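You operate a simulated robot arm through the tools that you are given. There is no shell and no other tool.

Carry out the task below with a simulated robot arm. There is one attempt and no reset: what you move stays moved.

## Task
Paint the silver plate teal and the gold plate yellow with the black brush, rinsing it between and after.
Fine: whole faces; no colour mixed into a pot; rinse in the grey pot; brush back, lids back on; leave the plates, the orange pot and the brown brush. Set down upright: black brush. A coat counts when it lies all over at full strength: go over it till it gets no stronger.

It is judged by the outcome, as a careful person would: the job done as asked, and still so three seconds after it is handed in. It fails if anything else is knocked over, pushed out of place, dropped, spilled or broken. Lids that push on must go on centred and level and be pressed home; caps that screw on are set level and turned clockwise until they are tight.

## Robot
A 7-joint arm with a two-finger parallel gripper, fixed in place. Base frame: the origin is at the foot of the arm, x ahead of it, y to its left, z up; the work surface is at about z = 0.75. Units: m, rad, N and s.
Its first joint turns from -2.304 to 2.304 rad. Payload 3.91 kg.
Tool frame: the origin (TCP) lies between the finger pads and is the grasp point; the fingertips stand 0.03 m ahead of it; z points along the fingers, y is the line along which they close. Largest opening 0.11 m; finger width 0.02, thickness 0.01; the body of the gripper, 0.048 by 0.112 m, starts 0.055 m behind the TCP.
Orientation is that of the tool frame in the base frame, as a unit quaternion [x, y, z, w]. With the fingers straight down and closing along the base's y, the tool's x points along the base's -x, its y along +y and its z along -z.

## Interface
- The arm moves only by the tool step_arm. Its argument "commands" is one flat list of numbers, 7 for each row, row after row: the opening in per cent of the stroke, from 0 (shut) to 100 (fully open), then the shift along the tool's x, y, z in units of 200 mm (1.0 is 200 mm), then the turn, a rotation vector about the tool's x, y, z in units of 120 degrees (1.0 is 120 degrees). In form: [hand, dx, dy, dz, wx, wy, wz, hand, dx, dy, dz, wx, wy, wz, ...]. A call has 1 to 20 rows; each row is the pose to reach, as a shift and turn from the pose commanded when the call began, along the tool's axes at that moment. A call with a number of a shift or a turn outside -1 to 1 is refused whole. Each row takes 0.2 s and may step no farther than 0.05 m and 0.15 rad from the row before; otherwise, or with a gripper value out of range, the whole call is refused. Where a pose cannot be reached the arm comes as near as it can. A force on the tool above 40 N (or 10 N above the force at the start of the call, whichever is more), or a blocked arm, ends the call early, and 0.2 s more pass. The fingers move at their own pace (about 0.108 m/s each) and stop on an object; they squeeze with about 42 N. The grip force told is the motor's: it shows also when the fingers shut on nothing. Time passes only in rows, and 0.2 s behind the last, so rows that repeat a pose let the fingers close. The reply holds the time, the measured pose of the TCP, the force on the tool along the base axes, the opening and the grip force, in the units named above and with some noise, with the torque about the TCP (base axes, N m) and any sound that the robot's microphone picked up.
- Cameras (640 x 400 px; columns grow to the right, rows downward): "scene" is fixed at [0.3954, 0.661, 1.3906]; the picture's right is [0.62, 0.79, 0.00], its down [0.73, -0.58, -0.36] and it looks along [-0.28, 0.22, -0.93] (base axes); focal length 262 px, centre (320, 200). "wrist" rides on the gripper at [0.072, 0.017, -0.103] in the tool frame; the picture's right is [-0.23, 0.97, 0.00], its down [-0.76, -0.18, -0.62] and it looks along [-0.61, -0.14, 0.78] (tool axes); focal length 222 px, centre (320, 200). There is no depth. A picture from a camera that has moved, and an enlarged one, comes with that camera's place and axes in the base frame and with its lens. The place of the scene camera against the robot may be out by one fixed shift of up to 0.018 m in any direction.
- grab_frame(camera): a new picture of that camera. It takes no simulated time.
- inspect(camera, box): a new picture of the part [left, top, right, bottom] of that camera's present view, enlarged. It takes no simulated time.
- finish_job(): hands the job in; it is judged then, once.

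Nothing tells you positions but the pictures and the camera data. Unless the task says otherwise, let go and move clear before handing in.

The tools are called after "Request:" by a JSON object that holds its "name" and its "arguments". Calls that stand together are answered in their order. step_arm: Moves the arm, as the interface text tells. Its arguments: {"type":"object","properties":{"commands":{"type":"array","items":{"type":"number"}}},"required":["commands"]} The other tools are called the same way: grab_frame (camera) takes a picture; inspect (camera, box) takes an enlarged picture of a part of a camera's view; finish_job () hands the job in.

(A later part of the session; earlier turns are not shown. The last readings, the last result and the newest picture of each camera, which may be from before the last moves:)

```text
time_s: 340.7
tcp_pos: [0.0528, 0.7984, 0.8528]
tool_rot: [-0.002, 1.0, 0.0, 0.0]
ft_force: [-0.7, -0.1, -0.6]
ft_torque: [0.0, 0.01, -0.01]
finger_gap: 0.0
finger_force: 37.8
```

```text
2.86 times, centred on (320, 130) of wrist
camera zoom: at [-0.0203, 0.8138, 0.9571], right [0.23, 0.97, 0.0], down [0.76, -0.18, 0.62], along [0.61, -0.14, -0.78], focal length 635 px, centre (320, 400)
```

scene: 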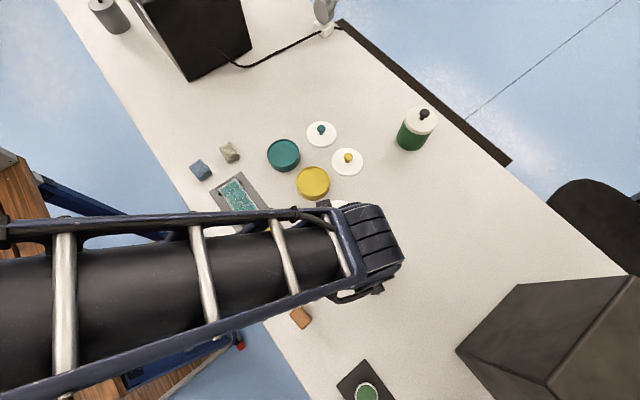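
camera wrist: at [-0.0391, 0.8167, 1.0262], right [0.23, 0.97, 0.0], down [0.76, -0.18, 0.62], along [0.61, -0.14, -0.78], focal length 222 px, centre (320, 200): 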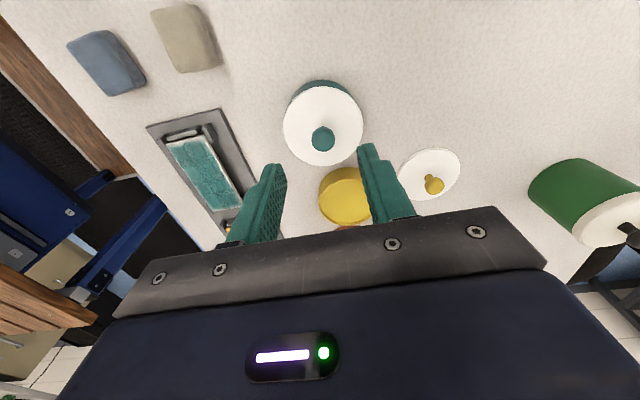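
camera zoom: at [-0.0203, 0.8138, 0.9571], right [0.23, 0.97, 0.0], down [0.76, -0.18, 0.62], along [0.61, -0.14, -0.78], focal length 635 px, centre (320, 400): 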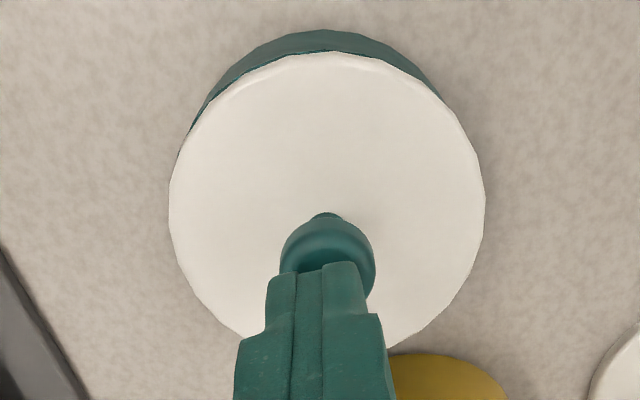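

The fingers are over the knob. Before pushing I want a precise centring check, so I'll rise out of the way and zoom in on the lidded pot.

Request:
{"name": "step_arm", "arguments": {"commands": [0, 0, 0, -0.2, 0, 0, 0, 0, 0.1, 0, -0.4, 0, 0, 0, 0, 0.3, 0, -0.5, 0, 0, 0, 0, 0.5, 0, -0.5, 0, 0, 0, 0, 0.5, 0, -0.5, 0, 0, 0]}}

Request:
{"name": "inspect", "arguments": {"camera": "scene", "box": [262, 130, 308, 178]}}

Request:
{"name": "inspect", "arguments": {"camera": "scene", "box": [315, 196, 361, 244]}}

Request:
{"name": "grab_frame", "arguments": {"camera": "wrist"}}

```text
time_s: 341.9
tcp_pos: [-0.0499, 0.7968, 0.9518]
tool_rot: [-0.001, 1.0, 0.0, 0.0]
ft_force: [0.5, 0.6, -0.4]
ft_torque: [0.02, 0.02, -0.02]
finger_gap: 0.0
finger_force: 37.7
```

```text
8.33 times, centred on (285, 154) of scene
camera zoom: at [0.3954, 0.661, 1.3906], right [0.62, 0.79, 0.0], down [0.73, -0.58, -0.36], along [-0.28, 0.22, -0.93], focal length 2180 px, centre (612, 583)
```

zoom: 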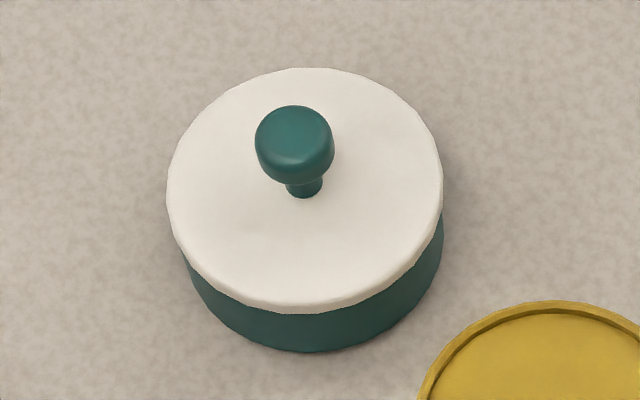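

```text
8.33 times, centred on (338, 220) of scene
camera zoom: at [0.3954, 0.661, 1.3906], right [0.62, 0.79, 0.0], down [0.73, -0.58, -0.36], along [-0.28, 0.22, -0.93], focal length 2180 px, centre (170, 33)
```

zoom: 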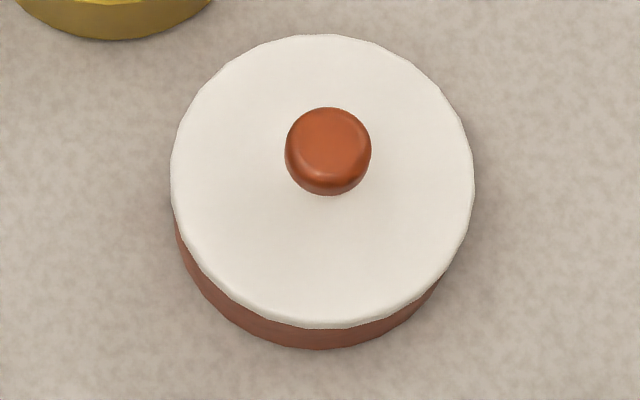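

```text
taken
camera wrist: at [-0.1224, 0.8133, 1.0544], right [0.23, 0.97, 0.0], down [0.76, -0.18, 0.62], along [0.61, -0.14, -0.78], focal length 222 px, centre (320, 200)
```

wrist: 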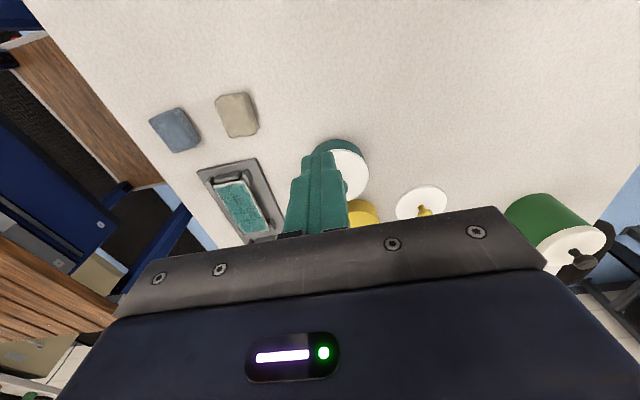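

The closed-height comparison says the teal lid sits at the same height as the orange one, but it may be 1–2 mm off-centre. I'll take a low side view to check it's level and seated.

Request:
{"name": "step_arm", "arguments": {"commands": [60, 0, 0.03, 0.1, 0, -0.05, 0, 100, 0, 0.06, 0.25, 0, -0.1, 0, 100, 0, 0.09, 0.4, 0, -0.15, 0, 100, 0, 0.09, 0.55, 0, -0.2, 0, 100, 0, 0.09, 0.62, 0, -0.21, 0, 100, 0, 0.09, 0.62, 0, -0.21, 0]}}

Request:
{"name": "grab_frame", "arguments": {"camera": "wrist"}}

Request:
{"name": "inspect", "arguments": {"camera": "wrist", "box": [240, 120, 400, 220]}}

```text
time_s: 343.3
tcp_pos: [-0.0487, 0.8159, 0.8304]
tool_rot: [0.0, 0.976, 0.0, 0.219]
ft_force: [0.6, 0.0, 0.0]
ft_torque: [0.0, 0.0, 0.03]
finger_gap: 0.1102
finger_force: 0.1
```

```text
taken
camera wrist: at [-0.1581, 0.8326, 0.8928], right [0.2, 0.97, 0.1], down [0.42, -0.18, 0.89], along [0.88, -0.14, -0.45], focal length 222 px, centre (320, 200)
```

wrist: 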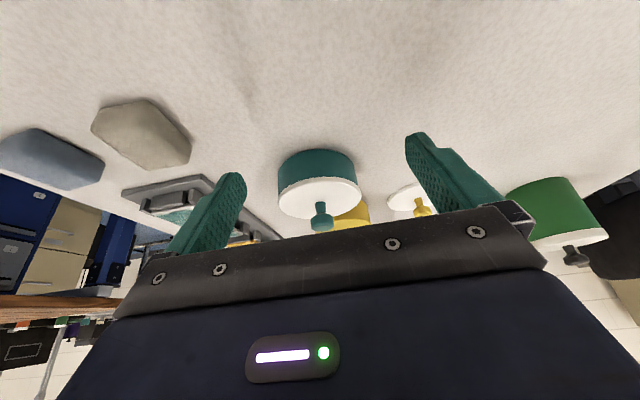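

```text
4.00 times, centred on (320, 170) of wrist
camera zoom: at [-0.1581, 0.8326, 0.8928], right [0.2, 0.97, 0.1], down [0.42, -0.18, 0.89], along [0.88, -0.14, -0.45], focal length 888 px, centre (320, 320)
```

zoom: 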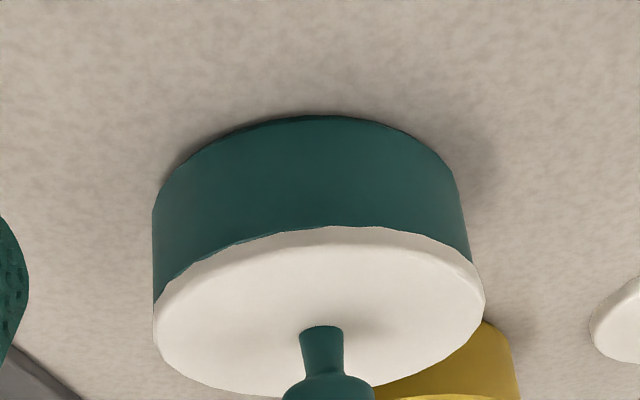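

The side view shows the lid sitting level, but shifted by about 2 mm towards +y: the rim is just exposed on the left while the lid overhangs on the right. For reference I'll view the closed orange pot from the same angle.

Request:
{"name": "step_arm", "arguments": {"commands": [100, -0.1, 0, -0.22, 0, 0, 0, 100, -0.2137, 0, -0.452, 0, 0, 0, 100, -0.38, 0, -0.373, 0, 0, 0, 100, -0.545, 0, -0.295, 0, 0, 0, 100, -0.711, 0, -0.217, 0, 0, 0]}}

Request:
{"name": "step_arm", "arguments": {"commands": [100, -0.18, 0, 0.085, 0, 0, 0, 100, -0.36, 0, 0.17, 0, 0, 0, 100, -0.5425, 0, 0.256, 0, 0, 0, 100, -0.44, 0, 0.48, 0, 0, 0, 100, -0.34, 0, 0.685, 0, 0, 0, 100, -0.34, 0, 0.685, 0, 0, 0]}}

Request:
{"name": "grab_frame", "arguments": {"camera": "wrist"}}

Request:
{"name": "inspect", "arguments": {"camera": "wrist", "box": [240, 120, 400, 220]}}

```text
refused: row 2 steps farther than a row can; nothing moved
```

```text
time_s: 344.4
tcp_pos: [0.0732, 0.818, 0.7816]
tool_rot: [0.0, 0.975, 0.003, 0.221]
ft_force: [-3.5, -2.1, 20.4]
ft_torque: [-1.29, -0.02, -0.35]
finger_gap: 0.1102
finger_force: 0.0
heard: snap
stopped in row 5: the force on the tool passed its limit at 239 N (the readings are from after the stop); the commanded pose is now the measured one
```

```text
taken
camera wrist: at [-0.0368, 0.8335, 0.8445], right [0.2, 0.97, 0.1], down [0.42, -0.18, 0.89], along [0.88, -0.14, -0.45], focal length 222 px, centre (320, 200)
```

wrist: 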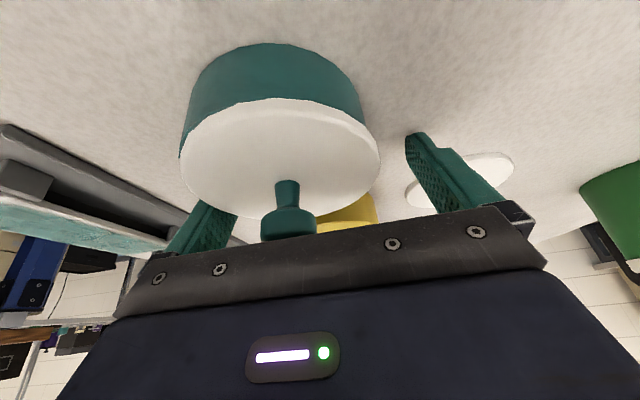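

```text
4.00 times, centred on (320, 170) of wrist
camera zoom: at [-0.0368, 0.8335, 0.8445], right [0.2, 0.97, 0.1], down [0.42, -0.18, 0.89], along [0.88, -0.14, -0.45], focal length 888 px, centre (320, 320)
```

zoom: 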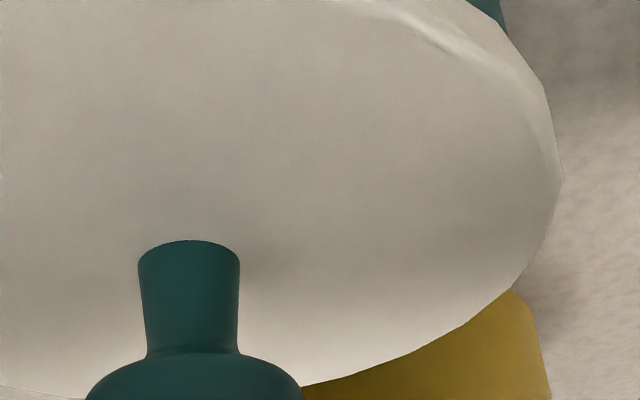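

My first call was refused but the second one ran from the low position, and the gripper came down around the teal pot. It's stopped now. I'll retract straight back along the finger axis and inspect carefully.

Request:
{"name": "step_arm", "arguments": {"commands": [100, 0, 0, -0.1, 0, 0, 0, 100, 0, 0, -0.25, 0, 0, 0, 100, 0, 0, -0.45, 0, 0, 0, 100, 0, 0, -0.6, 0, 0, 0]}}

Request:
{"name": "grab_frame", "arguments": {"camera": "wrist"}}

Request:
{"name": "inspect", "arguments": {"camera": "scene", "box": [262, 130, 308, 178]}}

Request:
{"name": "grab_frame", "arguments": {"camera": "scene"}}

```text
time_s: 345.4
tcp_pos: [0.0213, 0.8161, 0.8876]
tool_rot: [0.0, 0.975, 0.001, 0.221]
ft_force: [-0.5, 0.4, 0.8]
ft_torque: [-0.01, -0.02, 0.01]
finger_gap: 0.1101
finger_force: 0.1
heard: snap
```

```text
taken
camera wrist: at [-0.088, 0.8322, 0.95], right [0.2, 0.97, 0.1], down [0.42, -0.18, 0.89], along [0.88, -0.14, -0.45], focal length 222 px, centre (320, 200)
```

wrist: 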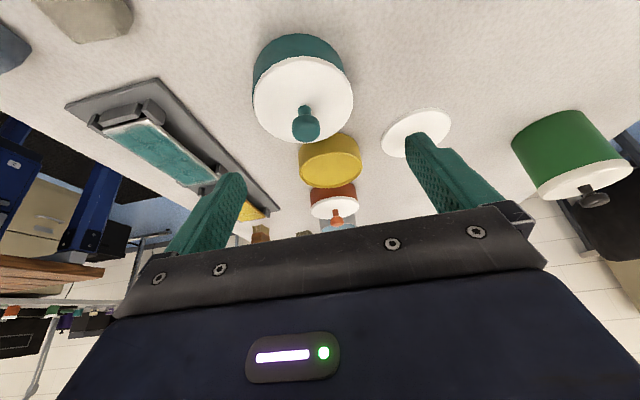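

```text
8.33 times, centred on (285, 154) of scene
camera zoom: at [0.3954, 0.661, 1.3906], right [0.62, 0.79, 0.0], down [0.73, -0.58, -0.36], along [-0.28, 0.22, -0.93], focal length 2180 px, centre (612, 583)
```

zoom: 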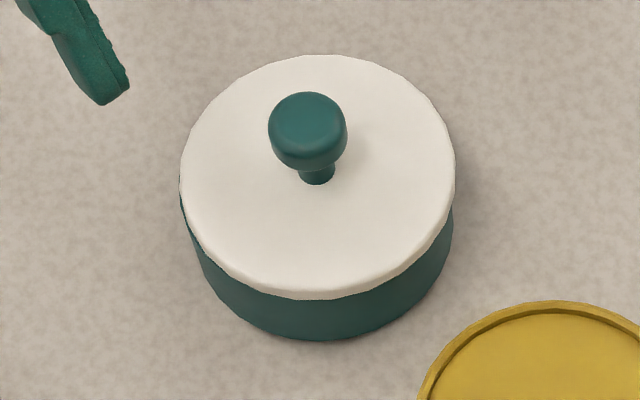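

```text
taken
```

scene: 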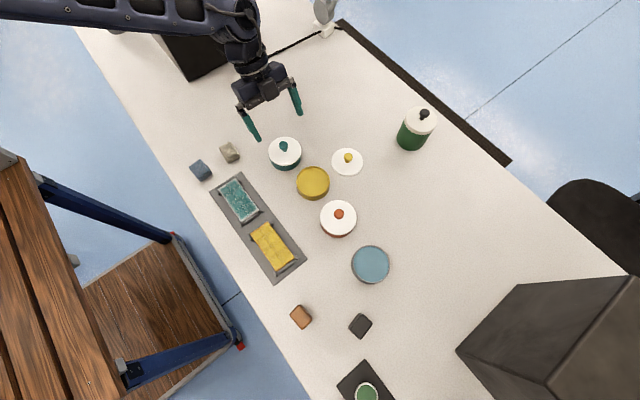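

The teal pot has been nudged about 5 mm and several snaps were heard, so the lid's state may have changed. I'll look closely.

Request:
{"name": "inspect", "arguments": {"camera": "wrist", "box": [230, 20, 380, 150]}}

Request:
{"name": "inspect", "arguments": {"camera": "wrist", "box": [285, 120, 385, 230]}}

```text
3.08 times, centred on (305, 85) of wrist
camera zoom: at [-0.088, 0.8322, 0.95], right [0.2, 0.97, 0.1], down [0.42, -0.18, 0.89], along [0.88, -0.14, -0.45], focal length 684 px, centre (366, 554)
```

zoom: 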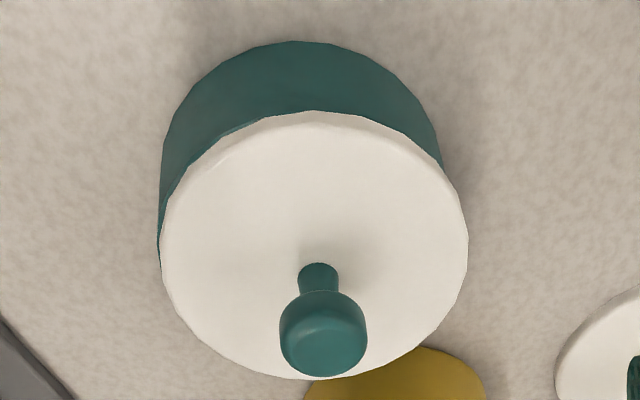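

```text
3.64 times, centred on (335, 175) of wrist
camera zoom: at [-0.088, 0.8322, 0.95], right [0.2, 0.97, 0.1], down [0.42, -0.18, 0.89], along [0.88, -0.14, -0.45], focal length 808 px, centre (266, 291)
```

zoom: 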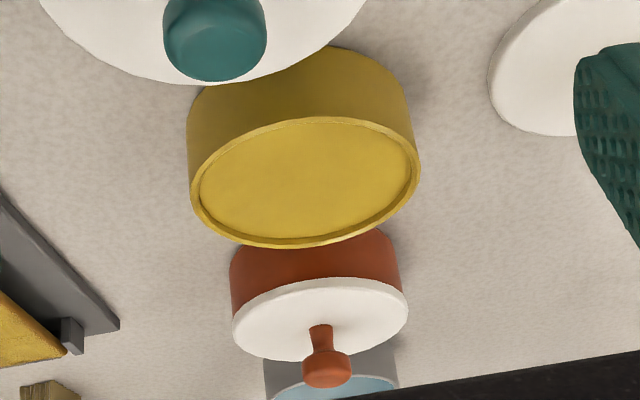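

The lid still looks level. Now I'll bring the tool upright above the teal pot before doing anything else, one call at a time.

Request:
{"name": "step_arm", "arguments": {"commands": [100, -0.067, -0.02, -0.028, 0, 0.07, 0, 100, -0.134, -0.04, -0.056, 0, 0.14, 0, 100, -0.202, -0.0625, -0.083, 0, 0.21, 0, 100, -0.202, -0.0625, -0.083, 0, 0.2125, 0]}}

```text
time_s: 346.4
tcp_pos: [0.0505, 0.8041, 0.9202]
tool_rot: [-0.001, 1.0, 0.001, -0.001]
ft_force: [-0.3, 0.0, 0.8]
ft_torque: [0.0, 0.0, 0.01]
finger_gap: 0.1099
finger_force: 0.0
```

Request:
{"name": "grab_frame", "arguments": {"camera": "wrist"}}

Request:
{"name": "inspect", "arguments": {"camera": "wrist", "box": [250, 60, 390, 190]}}

Request:
{"name": "inspect", "arguments": {"camera": "scene", "box": [255, 125, 315, 180]}}

```text
taken
camera wrist: at [-0.0215, 0.8196, 1.0241], right [0.23, 0.97, 0.0], down [0.76, -0.18, 0.62], along [0.61, -0.14, -0.78], focal length 222 px, centre (320, 200)
```

wrist: 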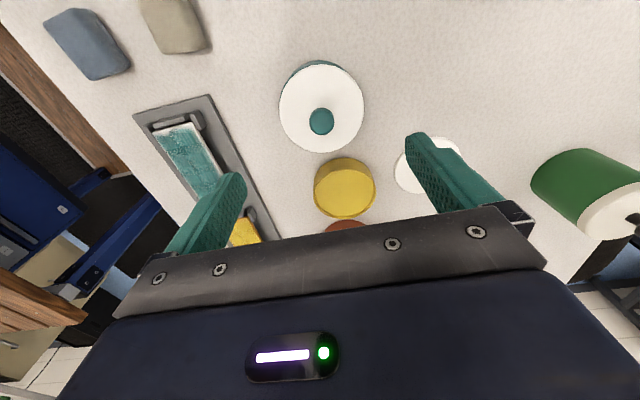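

```text
3.08 times, centred on (320, 125) of wrist
camera zoom: at [-0.0215, 0.8196, 1.0241], right [0.23, 0.97, 0.0], down [0.76, -0.18, 0.62], along [0.61, -0.14, -0.78], focal length 684 px, centre (320, 431)
```

zoom: 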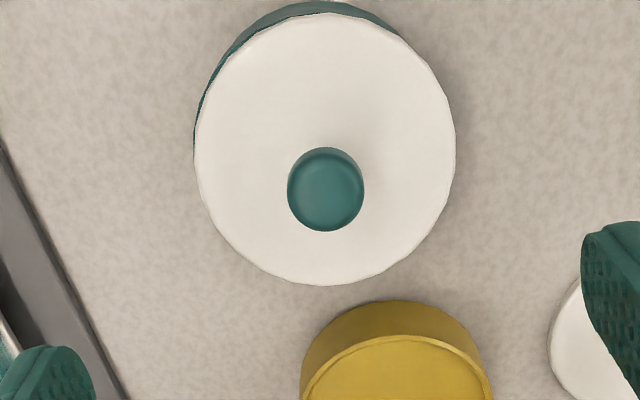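

```text
7.27 times, centred on (285, 152) of scene
camera zoom: at [0.3954, 0.661, 1.3906], right [0.62, 0.79, 0.0], down [0.73, -0.58, -0.36], along [-0.28, 0.22, -0.93], focal length 1903 px, centre (574, 546)
```

zoom: 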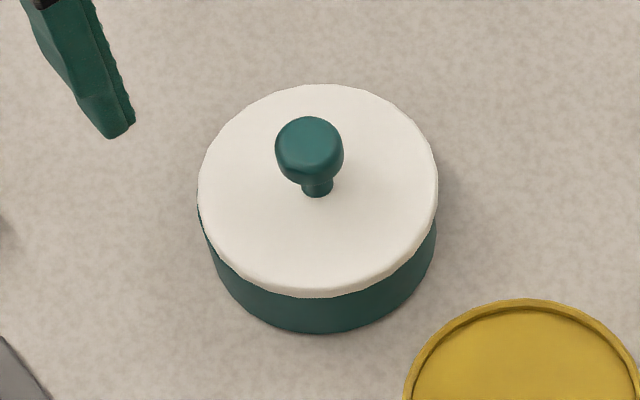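

The lid is centred on the pot to within about 1 mm. I'll close the fingers and press straight down on the knob top to make sure it's home.

Request:
{"name": "step_arm", "arguments": {"commands": [40, -0.0065, 0.007, 0, 0, 0, 0, 0, -0.0065, 0.007, 0, 0, 0, 0, 0, -0.0065, 0.007, 0.15, 0, 0, 0, 0, -0.0065, 0.007, 0.3, 0, 0, 0, 0, -0.0065, 0.007, 0.325, 0, 0, 0, 0, -0.0065, 0.007, 0.325, 0, 0, 0]}}

```text
time_s: 347.8
tcp_pos: [0.0515, 0.8066, 0.8542]
tool_rot: [0.0, 1.0, 0.001, -0.001]
ft_force: [-0.1, 0.5, 0.4]
ft_torque: [0.04, 0.03, 0.01]
finger_gap: 0.0
finger_force: 38.1
```

Request:
{"name": "inspect", "arguments": {"camera": "wrist", "box": [240, 60, 400, 200]}}

Request:
{"name": "inspect", "arguments": {"camera": "scene", "box": [255, 125, 315, 180]}}

```text
2.86 times, centred on (320, 130) of wrist
camera zoom: at [-0.0208, 0.8223, 0.958], right [0.23, 0.97, 0.0], down [0.76, -0.18, 0.62], along [0.61, -0.14, -0.78], focal length 635 px, centre (320, 400)
```

zoom: 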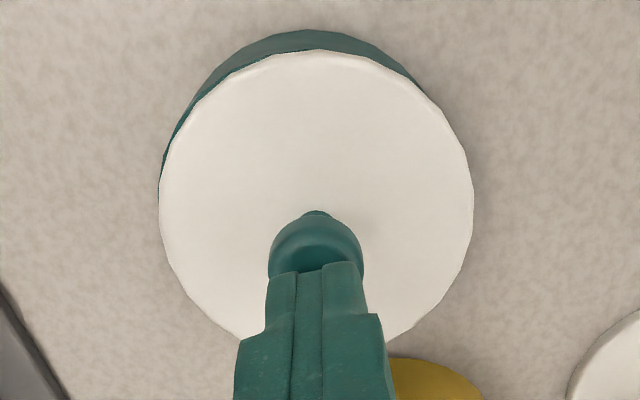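

```text
7.27 times, centred on (285, 152) of scene
camera zoom: at [0.3954, 0.661, 1.3906], right [0.62, 0.79, 0.0], down [0.73, -0.58, -0.36], along [-0.28, 0.22, -0.93], focal length 1903 px, centre (574, 546)
```

zoom: 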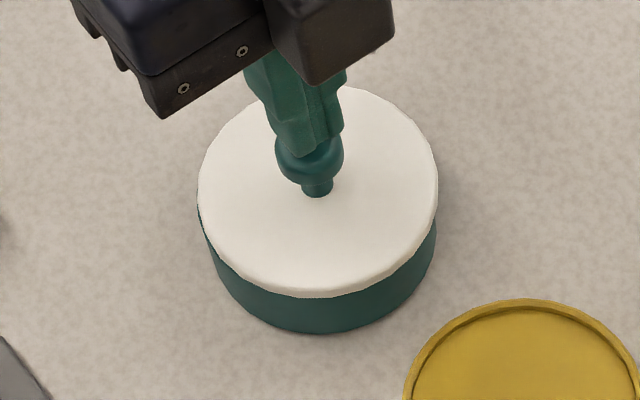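

The knob press can wait: from this view the lid is still about 2 mm off in +y relative to the rim. I'll use the open fingers as a gentle fence on both sides of the pot to centre lid and pot together, and bring the pot back to its original spot. First, rise and open.

Request:
{"name": "step_arm", "arguments": {"commands": [0, 0, 0, -0.2, 0, 0, 0, 100, 0, 0, -0.33, 0, 0, 0, 100, 0, -0.02, -0.33, 0, 0, 0, 100, 0, -0.035, -0.33, 0, 0, 0, 100, 0, -0.035, -0.33, 0, 0, 0]}}

Request:
{"name": "grab_frame", "arguments": {"camera": "wrist"}}

```text
time_s: 349.0
tcp_pos: [0.0515, 0.799, 0.9202]
tool_rot: [0.0, 1.0, 0.001, -0.002]
ft_force: [-0.5, -0.7, 0.8]
ft_torque: [-0.02, 0.03, 0.0]
finger_gap: 0.11
finger_force: 0.1
```

```text
taken
camera wrist: at [-0.0201, 0.8156, 1.025], right [0.23, 0.97, 0.0], down [0.76, -0.18, 0.62], along [0.61, -0.14, -0.78], focal length 222 px, centre (320, 200)
```

wrist: 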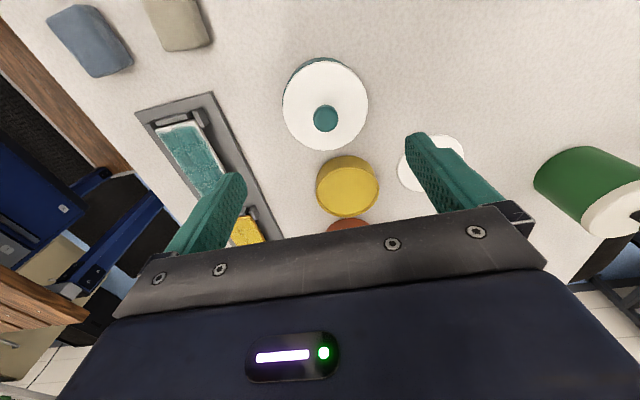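

Centred at (0.0515, 0.799) with the fingers fully open. I'll lower halfway, check the clearances, then go on.

Request:
{"name": "step_arm", "arguments": {"commands": [100, 0, 0, 0.2, 0, 0, 0, 100, 0, 0, 0.4, 0, 0, 0, 100, 0, 0, 0.48, 0, 0, 0, 100, 0, 0, 0.48, 0, 0, 0]}}

Request:
{"name": "grab_frame", "arguments": {"camera": "wrist"}}

Request:
{"name": "inspect", "arguments": {"camera": "scene", "box": [245, 115, 325, 180]}}

```text
time_s: 350.0
tcp_pos: [0.051, 0.7994, 0.8256]
tool_rot: [0.0, 1.0, 0.001, -0.001]
ft_force: [-0.3, 1.2, -0.3]
ft_torque: [-0.01, 0.0, 0.01]
finger_gap: 0.1101
finger_force: 0.1
```

```text
taken
camera wrist: at [-0.0208, 0.8147, 0.929], right [0.23, 0.97, 0.0], down [0.76, -0.18, 0.62], along [0.61, -0.14, -0.78], focal length 222 px, centre (320, 200)
```

wrist: 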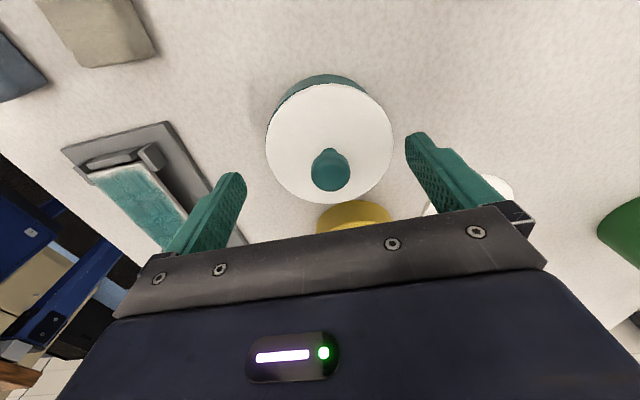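

```text
6.15 times, centred on (285, 148) of scene
camera zoom: at [0.3954, 0.661, 1.3906], right [0.62, 0.79, 0.0], down [0.73, -0.58, -0.36], along [-0.28, 0.22, -0.93], focal length 1610 px, centre (535, 523)
```

zoom: 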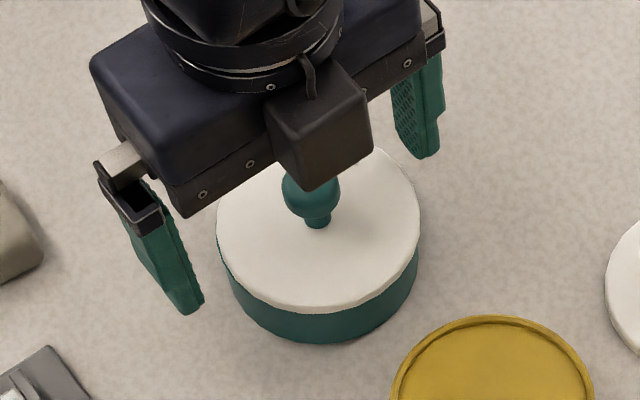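

The pot is between the fingers with clearance on both sides. I'll lower to rim height and close slowly to just over the pot's diameter.

Request:
{"name": "step_arm", "arguments": {"commands": [100, 0, 0, 0.09, 0, 0, 0, 100, 0, 0, 0.175, 0, 0, 0, 100, 0, 0, 0.175, 0, 0, 0, 94, 0, 0, 0.175, 0, 0, 0, 90, 0, 0, 0.175, 0, 0, 0, 87, 0, 0, 0.175, 0, 0, 0, 85, 0, 0, 0.175, 0, 0, 0, 83, 0, 0, 0.175, 0, 0, 0, 83, 0, 0, 0.175, 0, 0, 0]}}

Request:
{"name": "grab_frame", "arguments": {"camera": "wrist"}}

Request:
{"name": "inspect", "arguments": {"camera": "scene", "box": [245, 115, 325, 180]}}

```text
time_s: 352.0
tcp_pos: [0.0505, 0.7976, 0.7886]
tool_rot: [0.0, 1.0, 0.001, -0.001]
ft_force: [0.8, 0.5, -0.5]
ft_torque: [0.0, -0.01, 0.0]
finger_gap: 0.0917
finger_force: 0.1
```

```text
taken
camera wrist: at [-0.0215, 0.8144, 0.8926], right [0.23, 0.97, 0.0], down [0.76, -0.18, 0.62], along [0.61, -0.14, -0.78], focal length 222 px, centre (320, 200)
```

wrist: 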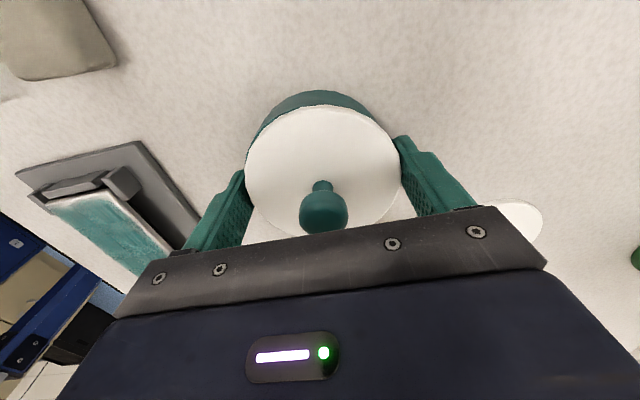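

```text
6.15 times, centred on (285, 148) of scene
camera zoom: at [0.3954, 0.661, 1.3906], right [0.62, 0.79, 0.0], down [0.73, -0.58, -0.36], along [-0.28, 0.22, -0.93], focal length 1610 px, centre (535, 523)
```

zoom: 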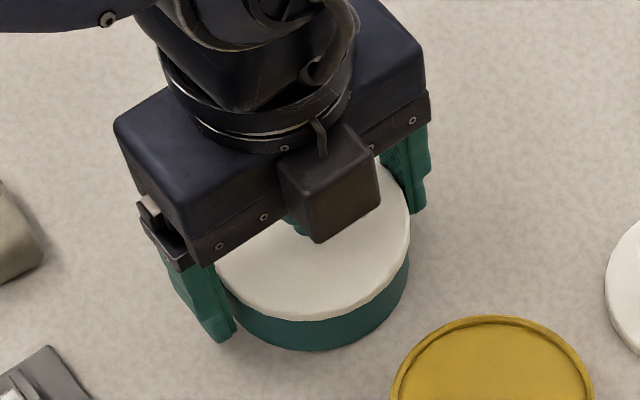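

The right finger has nudged the pot back. I'll close the last few millimetres gently until both sides just touch.

Request:
{"name": "step_arm", "arguments": {"commands": [82, 0, 0, 0, 0, 0, 0, 81, 0, 0, 0, 0, 0, 0, 80, 0, 0, 0, 0, 0, 0, 79, 0, 0, 0, 0, 0, 0, 79, 0, 0, 0, 0, 0, 0]}}

Request:
{"name": "inspect", "arguments": {"camera": "wrist", "box": [230, 80, 420, 240]}}

```text
time_s: 353.2
tcp_pos: [0.051, 0.7997, 0.7885]
tool_rot: [0.001, 1.0, 0.001, 0.0]
ft_force: [0.0, 0.3, 0.4]
ft_torque: [-0.06, -0.01, -0.02]
finger_gap: 0.0875
finger_force: 1.2
```

```text
2.50 times, centred on (325, 160) of wrist
camera zoom: at [-0.0215, 0.8144, 0.8926], right [0.23, 0.97, 0.0], down [0.76, -0.18, 0.62], along [0.61, -0.14, -0.78], focal length 555 px, centre (308, 300)
```

zoom: 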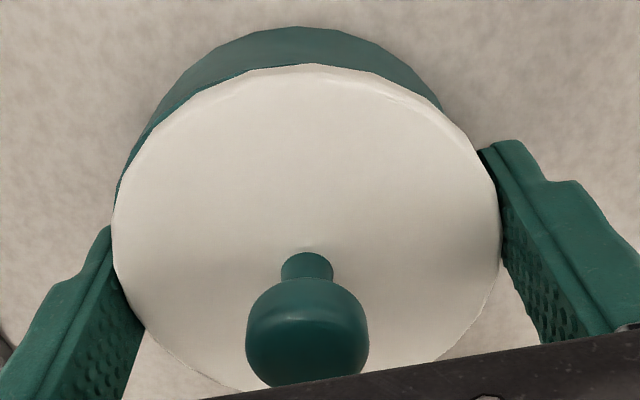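

Both fingers now just touch (gap 0.0875 m), so the lid is centred on the pot in y. I'll open slightly, lift away and measure the other direction.

Request:
{"name": "step_arm", "arguments": {"commands": [84, 0, 0, 0, 0, 0, 0, 92, 0, 0, 0, 0, 0, 0, 100, 0, 0, 0, 0, 0, 0, 100, 0, 0, -0.2, 0, 0, 0, 100, 0, 0, -0.4, 0, 0, 0, 100, 0, 0, -0.6, 0, 0, 0, 100, 0, 0, -0.65, 0, 0, 0]}}

Request:
{"name": "inspect", "arguments": {"camera": "scene", "box": [262, 130, 308, 178]}}

Request:
{"name": "inspect", "arguments": {"camera": "wrist", "box": [250, 60, 390, 190]}}

```text
time_s: 354.8
tcp_pos: [0.053, 0.8011, 0.9185]
tool_rot: [-0.001, 1.0, 0.0, 0.0]
ft_force: [-0.6, -0.3, -0.9]
ft_torque: [0.0, 0.0, 0.01]
finger_gap: 0.1099
finger_force: 0.1
```

```text
8.33 times, centred on (285, 154) of scene
camera zoom: at [0.3954, 0.661, 1.3906], right [0.62, 0.79, 0.0], down [0.73, -0.58, -0.36], along [-0.28, 0.22, -0.93], focal length 2180 px, centre (612, 583)
```

zoom: 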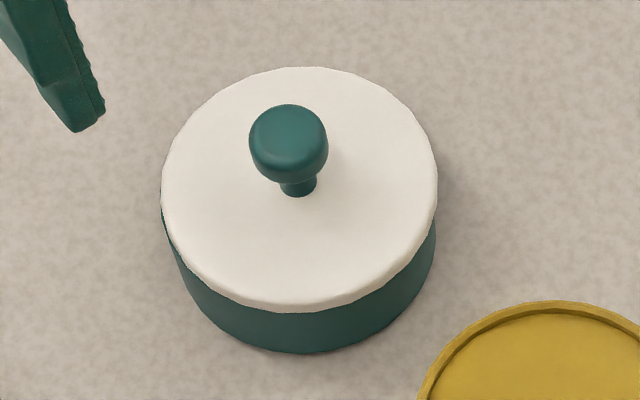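

```text
3.08 times, centred on (320, 125) of wrist
camera zoom: at [-0.0195, 0.8169, 1.0223], right [0.23, 0.97, 0.0], down [0.76, -0.18, 0.62], along [0.61, -0.14, -0.78], focal length 684 px, centre (320, 431)
```

zoom: 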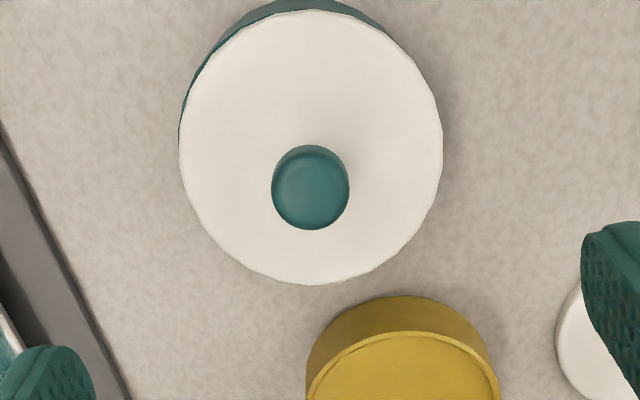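

I'll repeat the fence with a firmer squeeze so the lid edge lines up flush with the rim in y.

Request:
{"name": "step_arm", "arguments": {"commands": [100, 0, 0, 0.2, 0, 0, 0, 100, 0, 0, 0.4, 0, 0, 0, 100, 0, 0, 0.55, 0, 0, 0, 100, 0, 0, 0.65, 0, 0, 0, 100, 0, 0, 0.65, 0, 0, 0, 90, 0, 0, 0.65, 0, 0, 0, 84, 0, 0, 0.65, 0, 0, 0, 80, 0, 0, 0.65, 0, 0, 0, 76, 0, 0, 0.65, 0, 0, 0, 76, 0, 0, 0.65, 0, 0, 0]}}

```text
time_s: 357.0
tcp_pos: [0.053, 0.7997, 0.7898]
tool_rot: [0.0, 1.0, 0.001, -0.001]
ft_force: [0.0, -0.6, 0.0]
ft_torque: [-0.02, 0.02, -0.01]
finger_gap: 0.0847
finger_force: 42.2
heard: snap
```

The squeeze moved the lid in by 3 mm (gap now 0.0847) and a snap was heard, so it has likely seated. I'll open, lift and inspect.

Request:
{"name": "step_arm", "arguments": {"commands": [80, 0, 0, 0, 0, 0, 0, 88, 0, 0, 0, 0, 0, 0, 100, 0, 0, 0, 0, 0, 0, 100, 0, 0, 0, 0, 0, 0]}}

Request:
{"name": "inspect", "arguments": {"camera": "wrist", "box": [230, 80, 420, 240]}}

```text
time_s: 358.0
tcp_pos: [0.0527, 0.7984, 0.7903]
tool_rot: [0.0, 1.0, 0.001, -0.001]
ft_force: [0.6, -0.6, -0.4]
ft_torque: [0.01, 0.0, 0.02]
finger_gap: 0.1103
finger_force: 0.0
heard: snap
```

```text
2.50 times, centred on (325, 160) of wrist
camera zoom: at [-0.0194, 0.8153, 0.894], right [0.23, 0.97, 0.0], down [0.76, -0.18, 0.62], along [0.61, -0.14, -0.78], focal length 555 px, centre (308, 300)
```

zoom: 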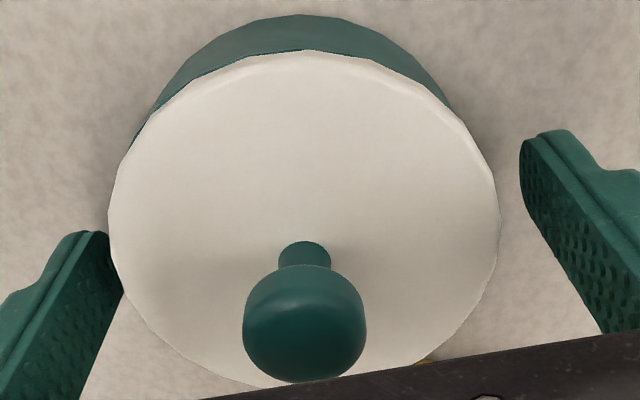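

More snaps were heard, so I need a clear look. I'll lift away and check from above first.

Request:
{"name": "step_arm", "arguments": {"commands": [100, 0, 0, -0.2, 0, 0, 0, 100, 0, 0, -0.4, 0, 0, 0, 100, 0, 0, -0.6, 0, 0, 0, 100, 0, 0, -0.75, 0, 0, 0]}}

Request:
{"name": "inspect", "arguments": {"camera": "scene", "box": [262, 130, 308, 178]}}

Request:
{"name": "inspect", "arguments": {"camera": "wrist", "box": [250, 60, 390, 190]}}

```text
time_s: 359.0
tcp_pos: [0.0506, 0.7987, 0.9386]
tool_rot: [0.0, 1.0, 0.0, 0.001]
ft_force: [-0.4, 0.7, -0.4]
ft_torque: [-0.01, 0.0, 0.01]
finger_gap: 0.1099
finger_force: 0.1
```

```text
8.33 times, centred on (285, 154) of scene
camera zoom: at [0.3954, 0.661, 1.3906], right [0.62, 0.79, 0.0], down [0.73, -0.58, -0.36], along [-0.28, 0.22, -0.93], focal length 2180 px, centre (612, 583)
```

zoom: 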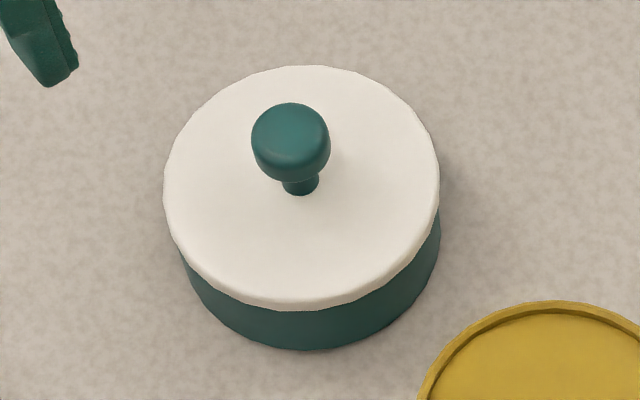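

```text
3.08 times, centred on (320, 125) of wrist
camera zoom: at [-0.0214, 0.8152, 1.0427], right [0.23, 0.97, 0.0], down [0.76, -0.18, 0.62], along [0.61, -0.14, -0.78], focal length 684 px, centre (320, 431)
```

zoom: 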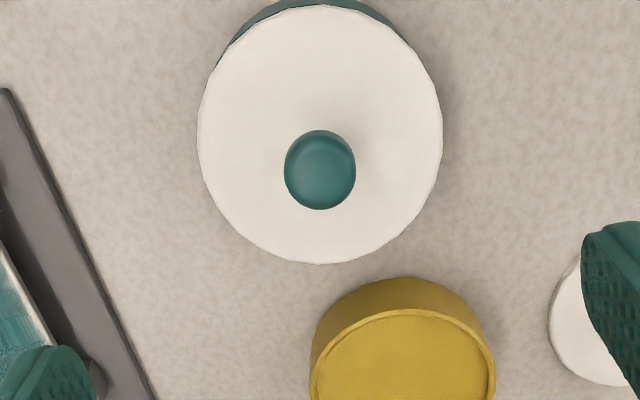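

The lid now looks centred on the pot, which is back within about a millimetre of its original spot. I'll close the fingers and press on the knob top.

Request:
{"name": "step_arm", "arguments": {"commands": [40, -0.005, 0, 0, 0, 0, 0, 0, -0.005, 0, 0.1, 0, 0, 0, 0, -0.005, 0, 0.25, 0, 0, 0, 0, -0.005, 0, 0.4, 0, 0, 0, 0, -0.005, 0, 0.425, 0, 0, 0, 0, -0.005, 0, 0.425, 0, 0, 0]}}

Request:
{"name": "inspect", "arguments": {"camera": "wrist", "box": [240, 60, 400, 200]}}

```text
time_s: 360.4
tcp_pos: [0.0519, 0.8008, 0.8546]
tool_rot: [0.001, 1.0, 0.001, -0.001]
ft_force: [0.1, 0.0, -0.3]
ft_torque: [0.0, -0.01, 0.01]
finger_gap: 0.0
finger_force: 37.3
```

```text
2.86 times, centred on (320, 130) of wrist
camera zoom: at [-0.0201, 0.8158, 0.9585], right [0.23, 0.97, 0.0], down [0.76, -0.18, 0.62], along [0.61, -0.14, -0.78], focal length 635 px, centre (320, 400)
```

zoom: 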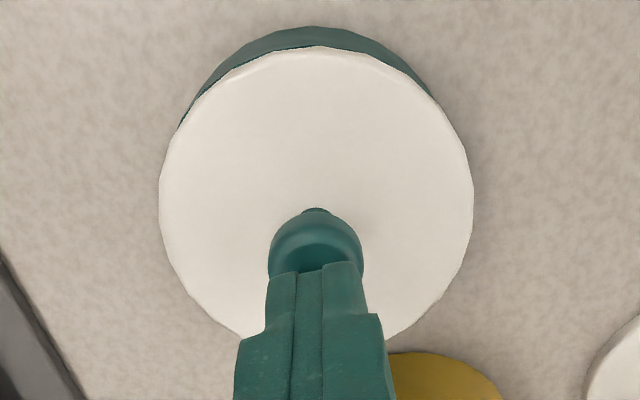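

Fingers are centred over the knob. I'll lower gently to contact and then press.

Request:
{"name": "step_arm", "arguments": {"commands": [0, 0, 0, 0.015, 0, 0, 0, 0, 0, 0, 0.03, 0, 0, 0, 0, 0, 0, 0.03, 0, 0, 0]}}

Request:
{"name": "step_arm", "arguments": {"commands": [0, 0, 0, 0.01, 0, 0, 0, 0, 0, 0, 0.01, 0, 0, 0]}}

Request:
{"name": "step_arm", "arguments": {"commands": [0, 0, 0, 0.005, 0, 0, 0, 0, 0, 0, 0.005, 0, 0, 0]}}

```text
time_s: 361.2
tcp_pos: [0.0539, 0.8001, 0.8487]
tool_rot: [-0.001, 1.0, 0.0, -0.001]
ft_force: [0.0, -1.0, 0.4]
ft_torque: [0.0, 0.0, -0.02]
finger_gap: 0.0001
finger_force: 37.9
```

```text
time_s: 361.8
tcp_pos: [0.054, 0.7991, 0.8482]
tool_rot: [0.0, 1.0, 0.002, 0.0]
ft_force: [-2.5, -3.8, 11.9]
ft_torque: [-0.12, 0.13, 0.0]
finger_gap: 0.0
finger_force: 37.9
```

```text
time_s: 362.4
tcp_pos: [0.0523, 0.7992, 0.8478]
tool_rot: [0.0, 1.0, 0.001, -0.001]
ft_force: [-0.6, -7.0, 28.0]
ft_torque: [-0.17, 0.09, 0.05]
finger_gap: 0.0
finger_force: 37.5
```

Request:
{"name": "step_arm", "arguments": {"commands": [0, 0, 0.002, 0.003, 0, 0, 0, 0, 0, 0.002, 0.003, 0, 0, 0, 0, 0, 0.002, 0.003, 0, 0, 0]}}

```text
time_s: 363.2
tcp_pos: [0.0518, 0.7997, 0.8473]
tool_rot: [0.0, 1.0, 0.003, -0.001]
ft_force: [-1.8, 4.6, 35.7]
ft_torque: [0.13, 0.18, -0.03]
finger_gap: 0.0
finger_force: 37.7
```

Request:
{"name": "step_arm", "arguments": {"commands": [0, 0, 0, 0.003, 0, 0, 0, 0, 0, 0, 0.003, 0, 0, 0, 0, 0, 0, 0.003, 0, 0, 0]}}

Request:
{"name": "inspect", "arguments": {"camera": "scene", "box": [262, 130, 308, 178]}}

```text
time_s: 363.9
tcp_pos: [0.053, 0.8001, 0.8488]
tool_rot: [0.0, 1.0, 0.004, -0.001]
ft_force: [-0.1, 0.8, 8.4]
ft_torque: [0.02, 0.03, 0.02]
finger_gap: 0.0002
finger_force: 37.8
stopped in row 3: the force on the tool passed its limit at 47 N (the readings are from after the stop); the commanded pose is now the measured one
```

```text
8.33 times, centred on (285, 154) of scene
camera zoom: at [0.3954, 0.661, 1.3906], right [0.62, 0.79, 0.0], down [0.73, -0.58, -0.36], along [-0.28, 0.22, -0.93], focal length 2180 px, centre (612, 583)
```

zoom: 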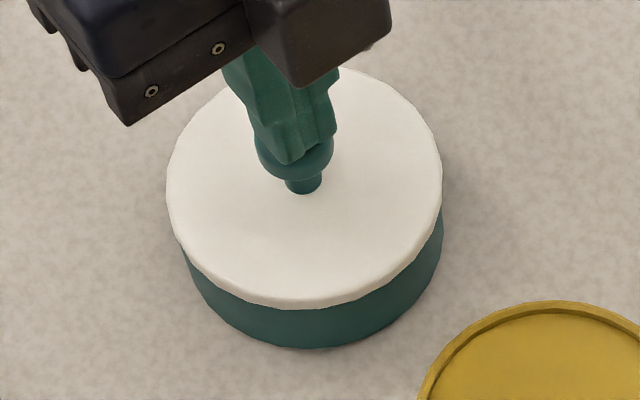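

Pressed with 47 N: no further snap or movement. To know what "home" looks like for this kind of lid, I'll compare its knob height with the closed orange lid by a feather-light vertical touch. First, rise and level.

Request:
{"name": "step_arm", "arguments": {"commands": [0, 0, 0, -0.2, 0.0038, 0, 0, 0, 0, 0, -0.4, 0.0038, -0.001, 0, 0, 0, 0, -0.5, 0.0038, -0.001, 0, 0, 0, 0, -0.5, 0.0038, -0.001, 0]}}

Request:
{"name": "inspect", "arguments": {"camera": "scene", "box": [262, 130, 308, 178]}}

Request:
{"name": "grab_frame", "arguments": {"camera": "wrist"}}

```text
time_s: 364.9
tcp_pos: [0.0519, 0.7991, 0.9485]
tool_rot: [0.0, 1.0, -0.002, 0.0]
ft_force: [-0.6, 0.2, -0.3]
ft_torque: [0.0, 0.05, 0.0]
finger_gap: 0.0
finger_force: 38.3
```

```text
8.33 times, centred on (285, 154) of scene
camera zoom: at [0.3954, 0.661, 1.3906], right [0.62, 0.79, 0.0], down [0.73, -0.58, -0.36], along [-0.28, 0.22, -0.93], focal length 2180 px, centre (612, 583)
```

zoom: 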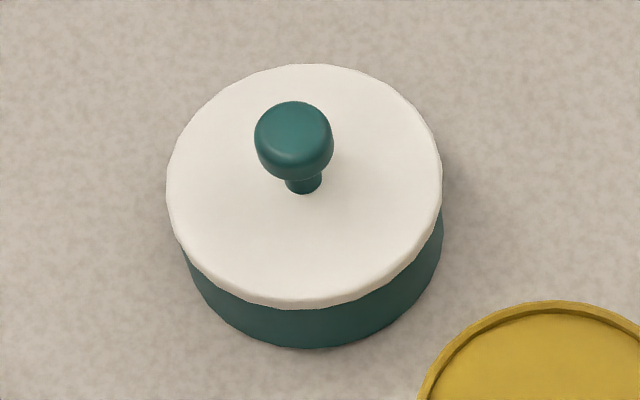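

```text
taken
camera wrist: at [-0.0198, 0.8154, 1.0517], right [0.23, 0.97, 0.0], down [0.76, -0.18, 0.62], along [0.61, -0.14, -0.78], focal length 222 px, centre (320, 200)
```

wrist: 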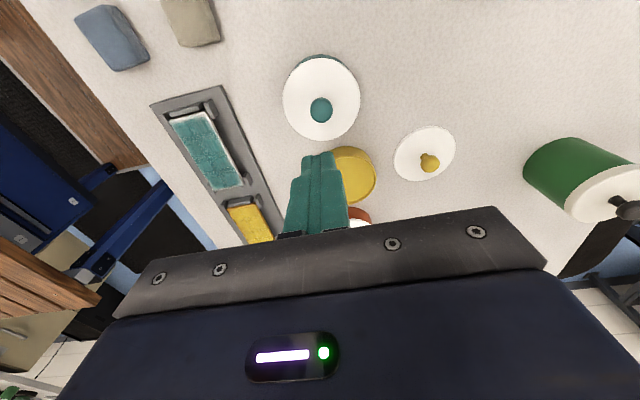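

Request:
{"name": "step_arm", "arguments": {"commands": [0, -0.2, 0, 0, 0, 0, 0, 0, -0.4, 0, 0, 0, 0, 0, 0, -0.6, 0, 0, 0, 0, 0, 0, -0.8, 0, 0, 0, 0, 0, 0, -0.9, 0, 0, 0, 0, 0, 0, -0.9, 0, 0, 0, 0, 0]}}

Request:
{"name": "grab_frame", "arguments": {"camera": "wrist"}}

```text
time_s: 366.2
tcp_pos: [0.2336, 0.8003, 0.946]
tool_rot: [0.0, 1.0, -0.002, 0.001]
ft_force: [-0.3, 0.3, -0.3]
ft_torque: [0.0, -0.01, 0.01]
finger_gap: 0.0
finger_force: 37.4
```

```text
taken
camera wrist: at [0.1616, 0.8173, 1.0506], right [0.23, 0.97, 0.0], down [0.76, -0.18, 0.62], along [0.61, -0.14, -0.78], focal length 222 px, centre (320, 200)
```

wrist: 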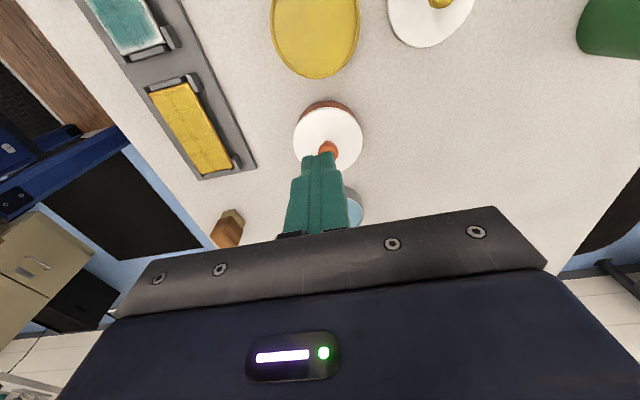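

I'll put the camera in the same position relative to the orange pot as I had for the teal one, so the two pictures can be compared directly.

Request:
{"name": "step_arm", "arguments": {"commands": [0, -0.12, -0.007, 0, 0, 0, 0, 0, -0.245, -0.014, 0, 0, 0, 0, 0, -0.245, -0.014, 0, 0, 0, 0]}}

Request:
{"name": "inspect", "arguments": {"camera": "wrist", "box": [250, 40, 390, 170]}}

```text
time_s: 367.1
tcp_pos: [0.2823, 0.7967, 0.9448]
tool_rot: [0.001, 1.0, -0.002, 0.001]
ft_force: [0.7, -0.3, -0.2]
ft_torque: [0.01, 0.01, 0.04]
finger_gap: 0.0001
finger_force: 37.7
```

```text
3.08 times, centred on (320, 105) of wrist
camera zoom: at [0.2094, 0.8124, 1.0491], right [0.23, 0.97, 0.0], down [0.76, -0.18, 0.62], along [0.61, -0.14, -0.78], focal length 684 px, centre (320, 492)
```

zoom: 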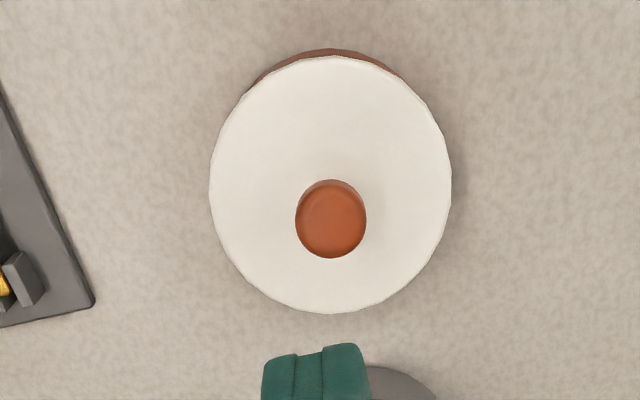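

Seen from the same relative pose, the orange lid and the teal lid look alike. I'll do the light touch on the orange knob to compare heights, lowering vertically in tiny steps.

Request:
{"name": "step_arm", "arguments": {"commands": [0, 0.005, 0.021, 0.1, 0, 0, 0, 0, 0.005, 0.021, 0.3, 0, 0, 0, 0, 0.005, 0.021, 0.44, 0, 0, 0, 0, 0.005, 0.021, 0.48, 0, 0, 0, 0, 0.005, 0.021, 0.48, 0, 0, 0]}}

Request:
{"name": "inspect", "arguments": {"camera": "wrist", "box": [240, 60, 400, 200]}}

```text
time_s: 368.2
tcp_pos: [0.2795, 0.8005, 0.8516]
tool_rot: [-0.001, 1.0, -0.001, 0.001]
ft_force: [-0.5, -0.6, -0.1]
ft_torque: [-0.01, -0.01, 0.03]
finger_gap: 0.0002
finger_force: 37.5
```

```text
2.86 times, centred on (320, 130) of wrist
camera zoom: at [0.2072, 0.8159, 0.9554], right [0.23, 0.97, 0.0], down [0.76, -0.18, 0.62], along [0.61, -0.14, -0.78], focal length 635 px, centre (320, 400)
```

zoom: 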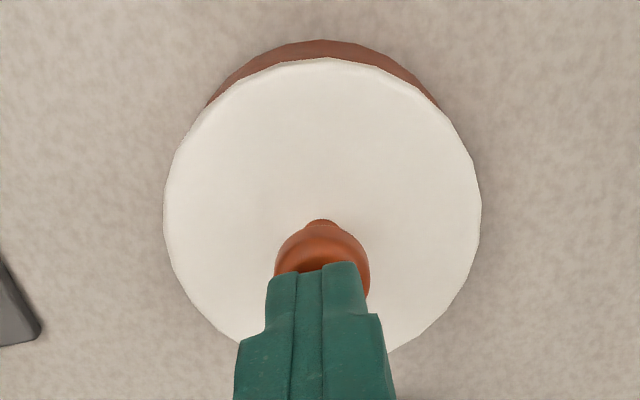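

Request:
{"name": "step_arm", "arguments": {"commands": [0, 0, 0, 0.005, 0, 0, 0, 0, 0, 0, 0.005, 0, 0, 0]}}

Request:
{"name": "step_arm", "arguments": {"commands": [0, 0, 0, 0.005, 0, 0, 0, 0, 0, 0, 0.005, 0, 0, 0]}}

Request:
{"name": "step_arm", "arguments": {"commands": [0, 0, 0, 0.004, 0, 0, 0, 0, 0, 0, 0.004, 0, 0, 0]}}

```text
time_s: 368.9
tcp_pos: [0.2807, 0.7996, 0.8513]
tool_rot: [0.0, 1.0, -0.001, 0.0]
ft_force: [0.5, -0.1, 1.0]
ft_torque: [-0.01, -0.04, 0.0]
finger_gap: 0.0
finger_force: 37.7
```

```text
time_s: 369.4
tcp_pos: [0.2808, 0.801, 0.8478]
tool_rot: [0.0, 1.0, -0.002, -0.002]
ft_force: [-0.5, 0.6, -0.5]
ft_torque: [0.0, 0.02, -0.02]
finger_gap: 0.0001
finger_force: 37.8
```

```text
time_s: 370.1
tcp_pos: [0.2813, 0.8005, 0.8482]
tool_rot: [0.0, 1.0, -0.002, -0.001]
ft_force: [-2.3, -0.1, 3.2]
ft_torque: [0.01, 0.04, 0.0]
finger_gap: 0.0001
finger_force: 37.2
```

Contact on the orange knob came at the same height (within a millimetre) as on the teal one, so the teal lid is home. I'll lift straight off the orange knob and go for the yellow lid.

Request:
{"name": "step_arm", "arguments": {"commands": [0, 0, 0, -0.1, 0, 0, 0, 0, 0, 0, -0.3, 0, 0, 0, 20, 0, 0, -0.5, 0, 0, 0, 50, 0, 0, -0.5, 0, 0, 0]}}

Request:
{"name": "inspect", "arguments": {"camera": "scene", "box": [315, 196, 361, 244]}}

```text
time_s: 371.1
tcp_pos: [0.2818, 0.803, 0.9462]
tool_rot: [0.0, 1.0, -0.001, 0.0]
ft_force: [-0.1, 0.0, -0.4]
ft_torque: [0.0, 0.0, -0.01]
finger_gap: 0.0552
finger_force: 0.1
```

```text
8.33 times, centred on (338, 220) of scene
camera zoom: at [0.3954, 0.661, 1.3906], right [0.62, 0.79, 0.0], down [0.73, -0.58, -0.36], along [-0.28, 0.22, -0.93], focal length 2180 px, centre (170, 33)
```

zoom: 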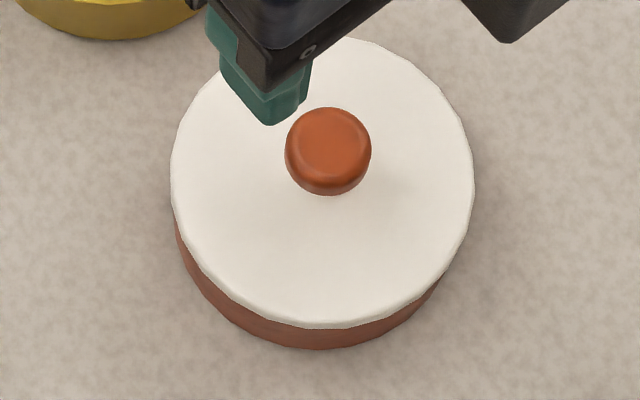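

The orange pot is unmoved. Now to the yellow lid, hovering first.

Request:
{"name": "step_arm", "arguments": {"commands": [50, 0.145, 0.157, 0, 0, 0, 0, 50, 0.29, 0.314, 0, 0, 0, 0, 50, 0.435, 0.47, 0, 0, 0, 0, 50, 0.58, 0.6275, 0, 0, 0, 0, 50, 0.58, 0.6275, 0.2, 0, 0, 0, 50, 0.58, 0.6275, 0.38, 0, 0, 0, 50, 0.58, 0.6275, 0.38, 0, 0, 0]}}

Request:
{"name": "grab_frame", "arguments": {"camera": "wrist"}}

Request:
{"name": "inspect", "arguments": {"camera": "wrist", "box": [240, 60, 400, 200]}}

```text
time_s: 372.6
tcp_pos: [0.1629, 0.9265, 0.8708]
tool_rot: [0.0, 1.0, -0.001, 0.0]
ft_force: [-0.1, -0.7, 1.0]
ft_torque: [-0.01, 0.02, -0.03]
finger_gap: 0.055
finger_force: 0.1
```

```text
taken
camera wrist: at [0.0914, 0.9436, 0.9744], right [0.23, 0.97, 0.0], down [0.76, -0.18, 0.62], along [0.61, -0.14, -0.78], focal length 222 px, centre (320, 200)
```

wrist: 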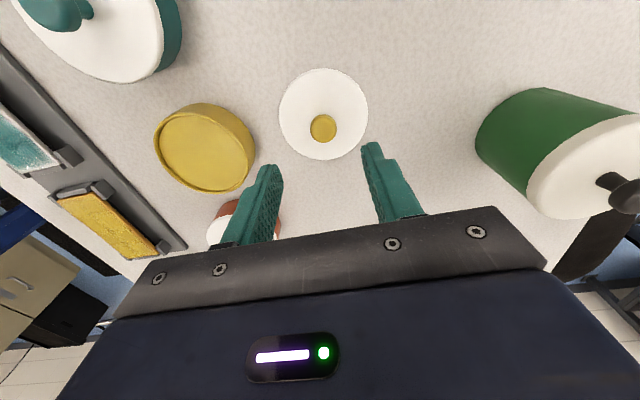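

```text
2.86 times, centred on (320, 130) of wrist
camera zoom: at [0.0914, 0.9436, 0.9744], right [0.23, 0.97, 0.0], down [0.76, -0.18, 0.62], along [0.61, -0.14, -0.78], focal length 635 px, centre (320, 400)
```

zoom: 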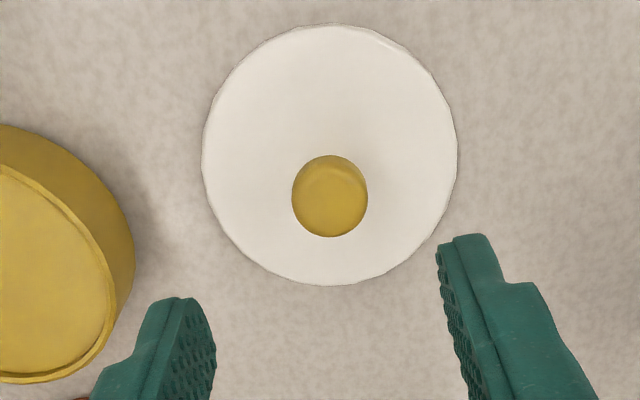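

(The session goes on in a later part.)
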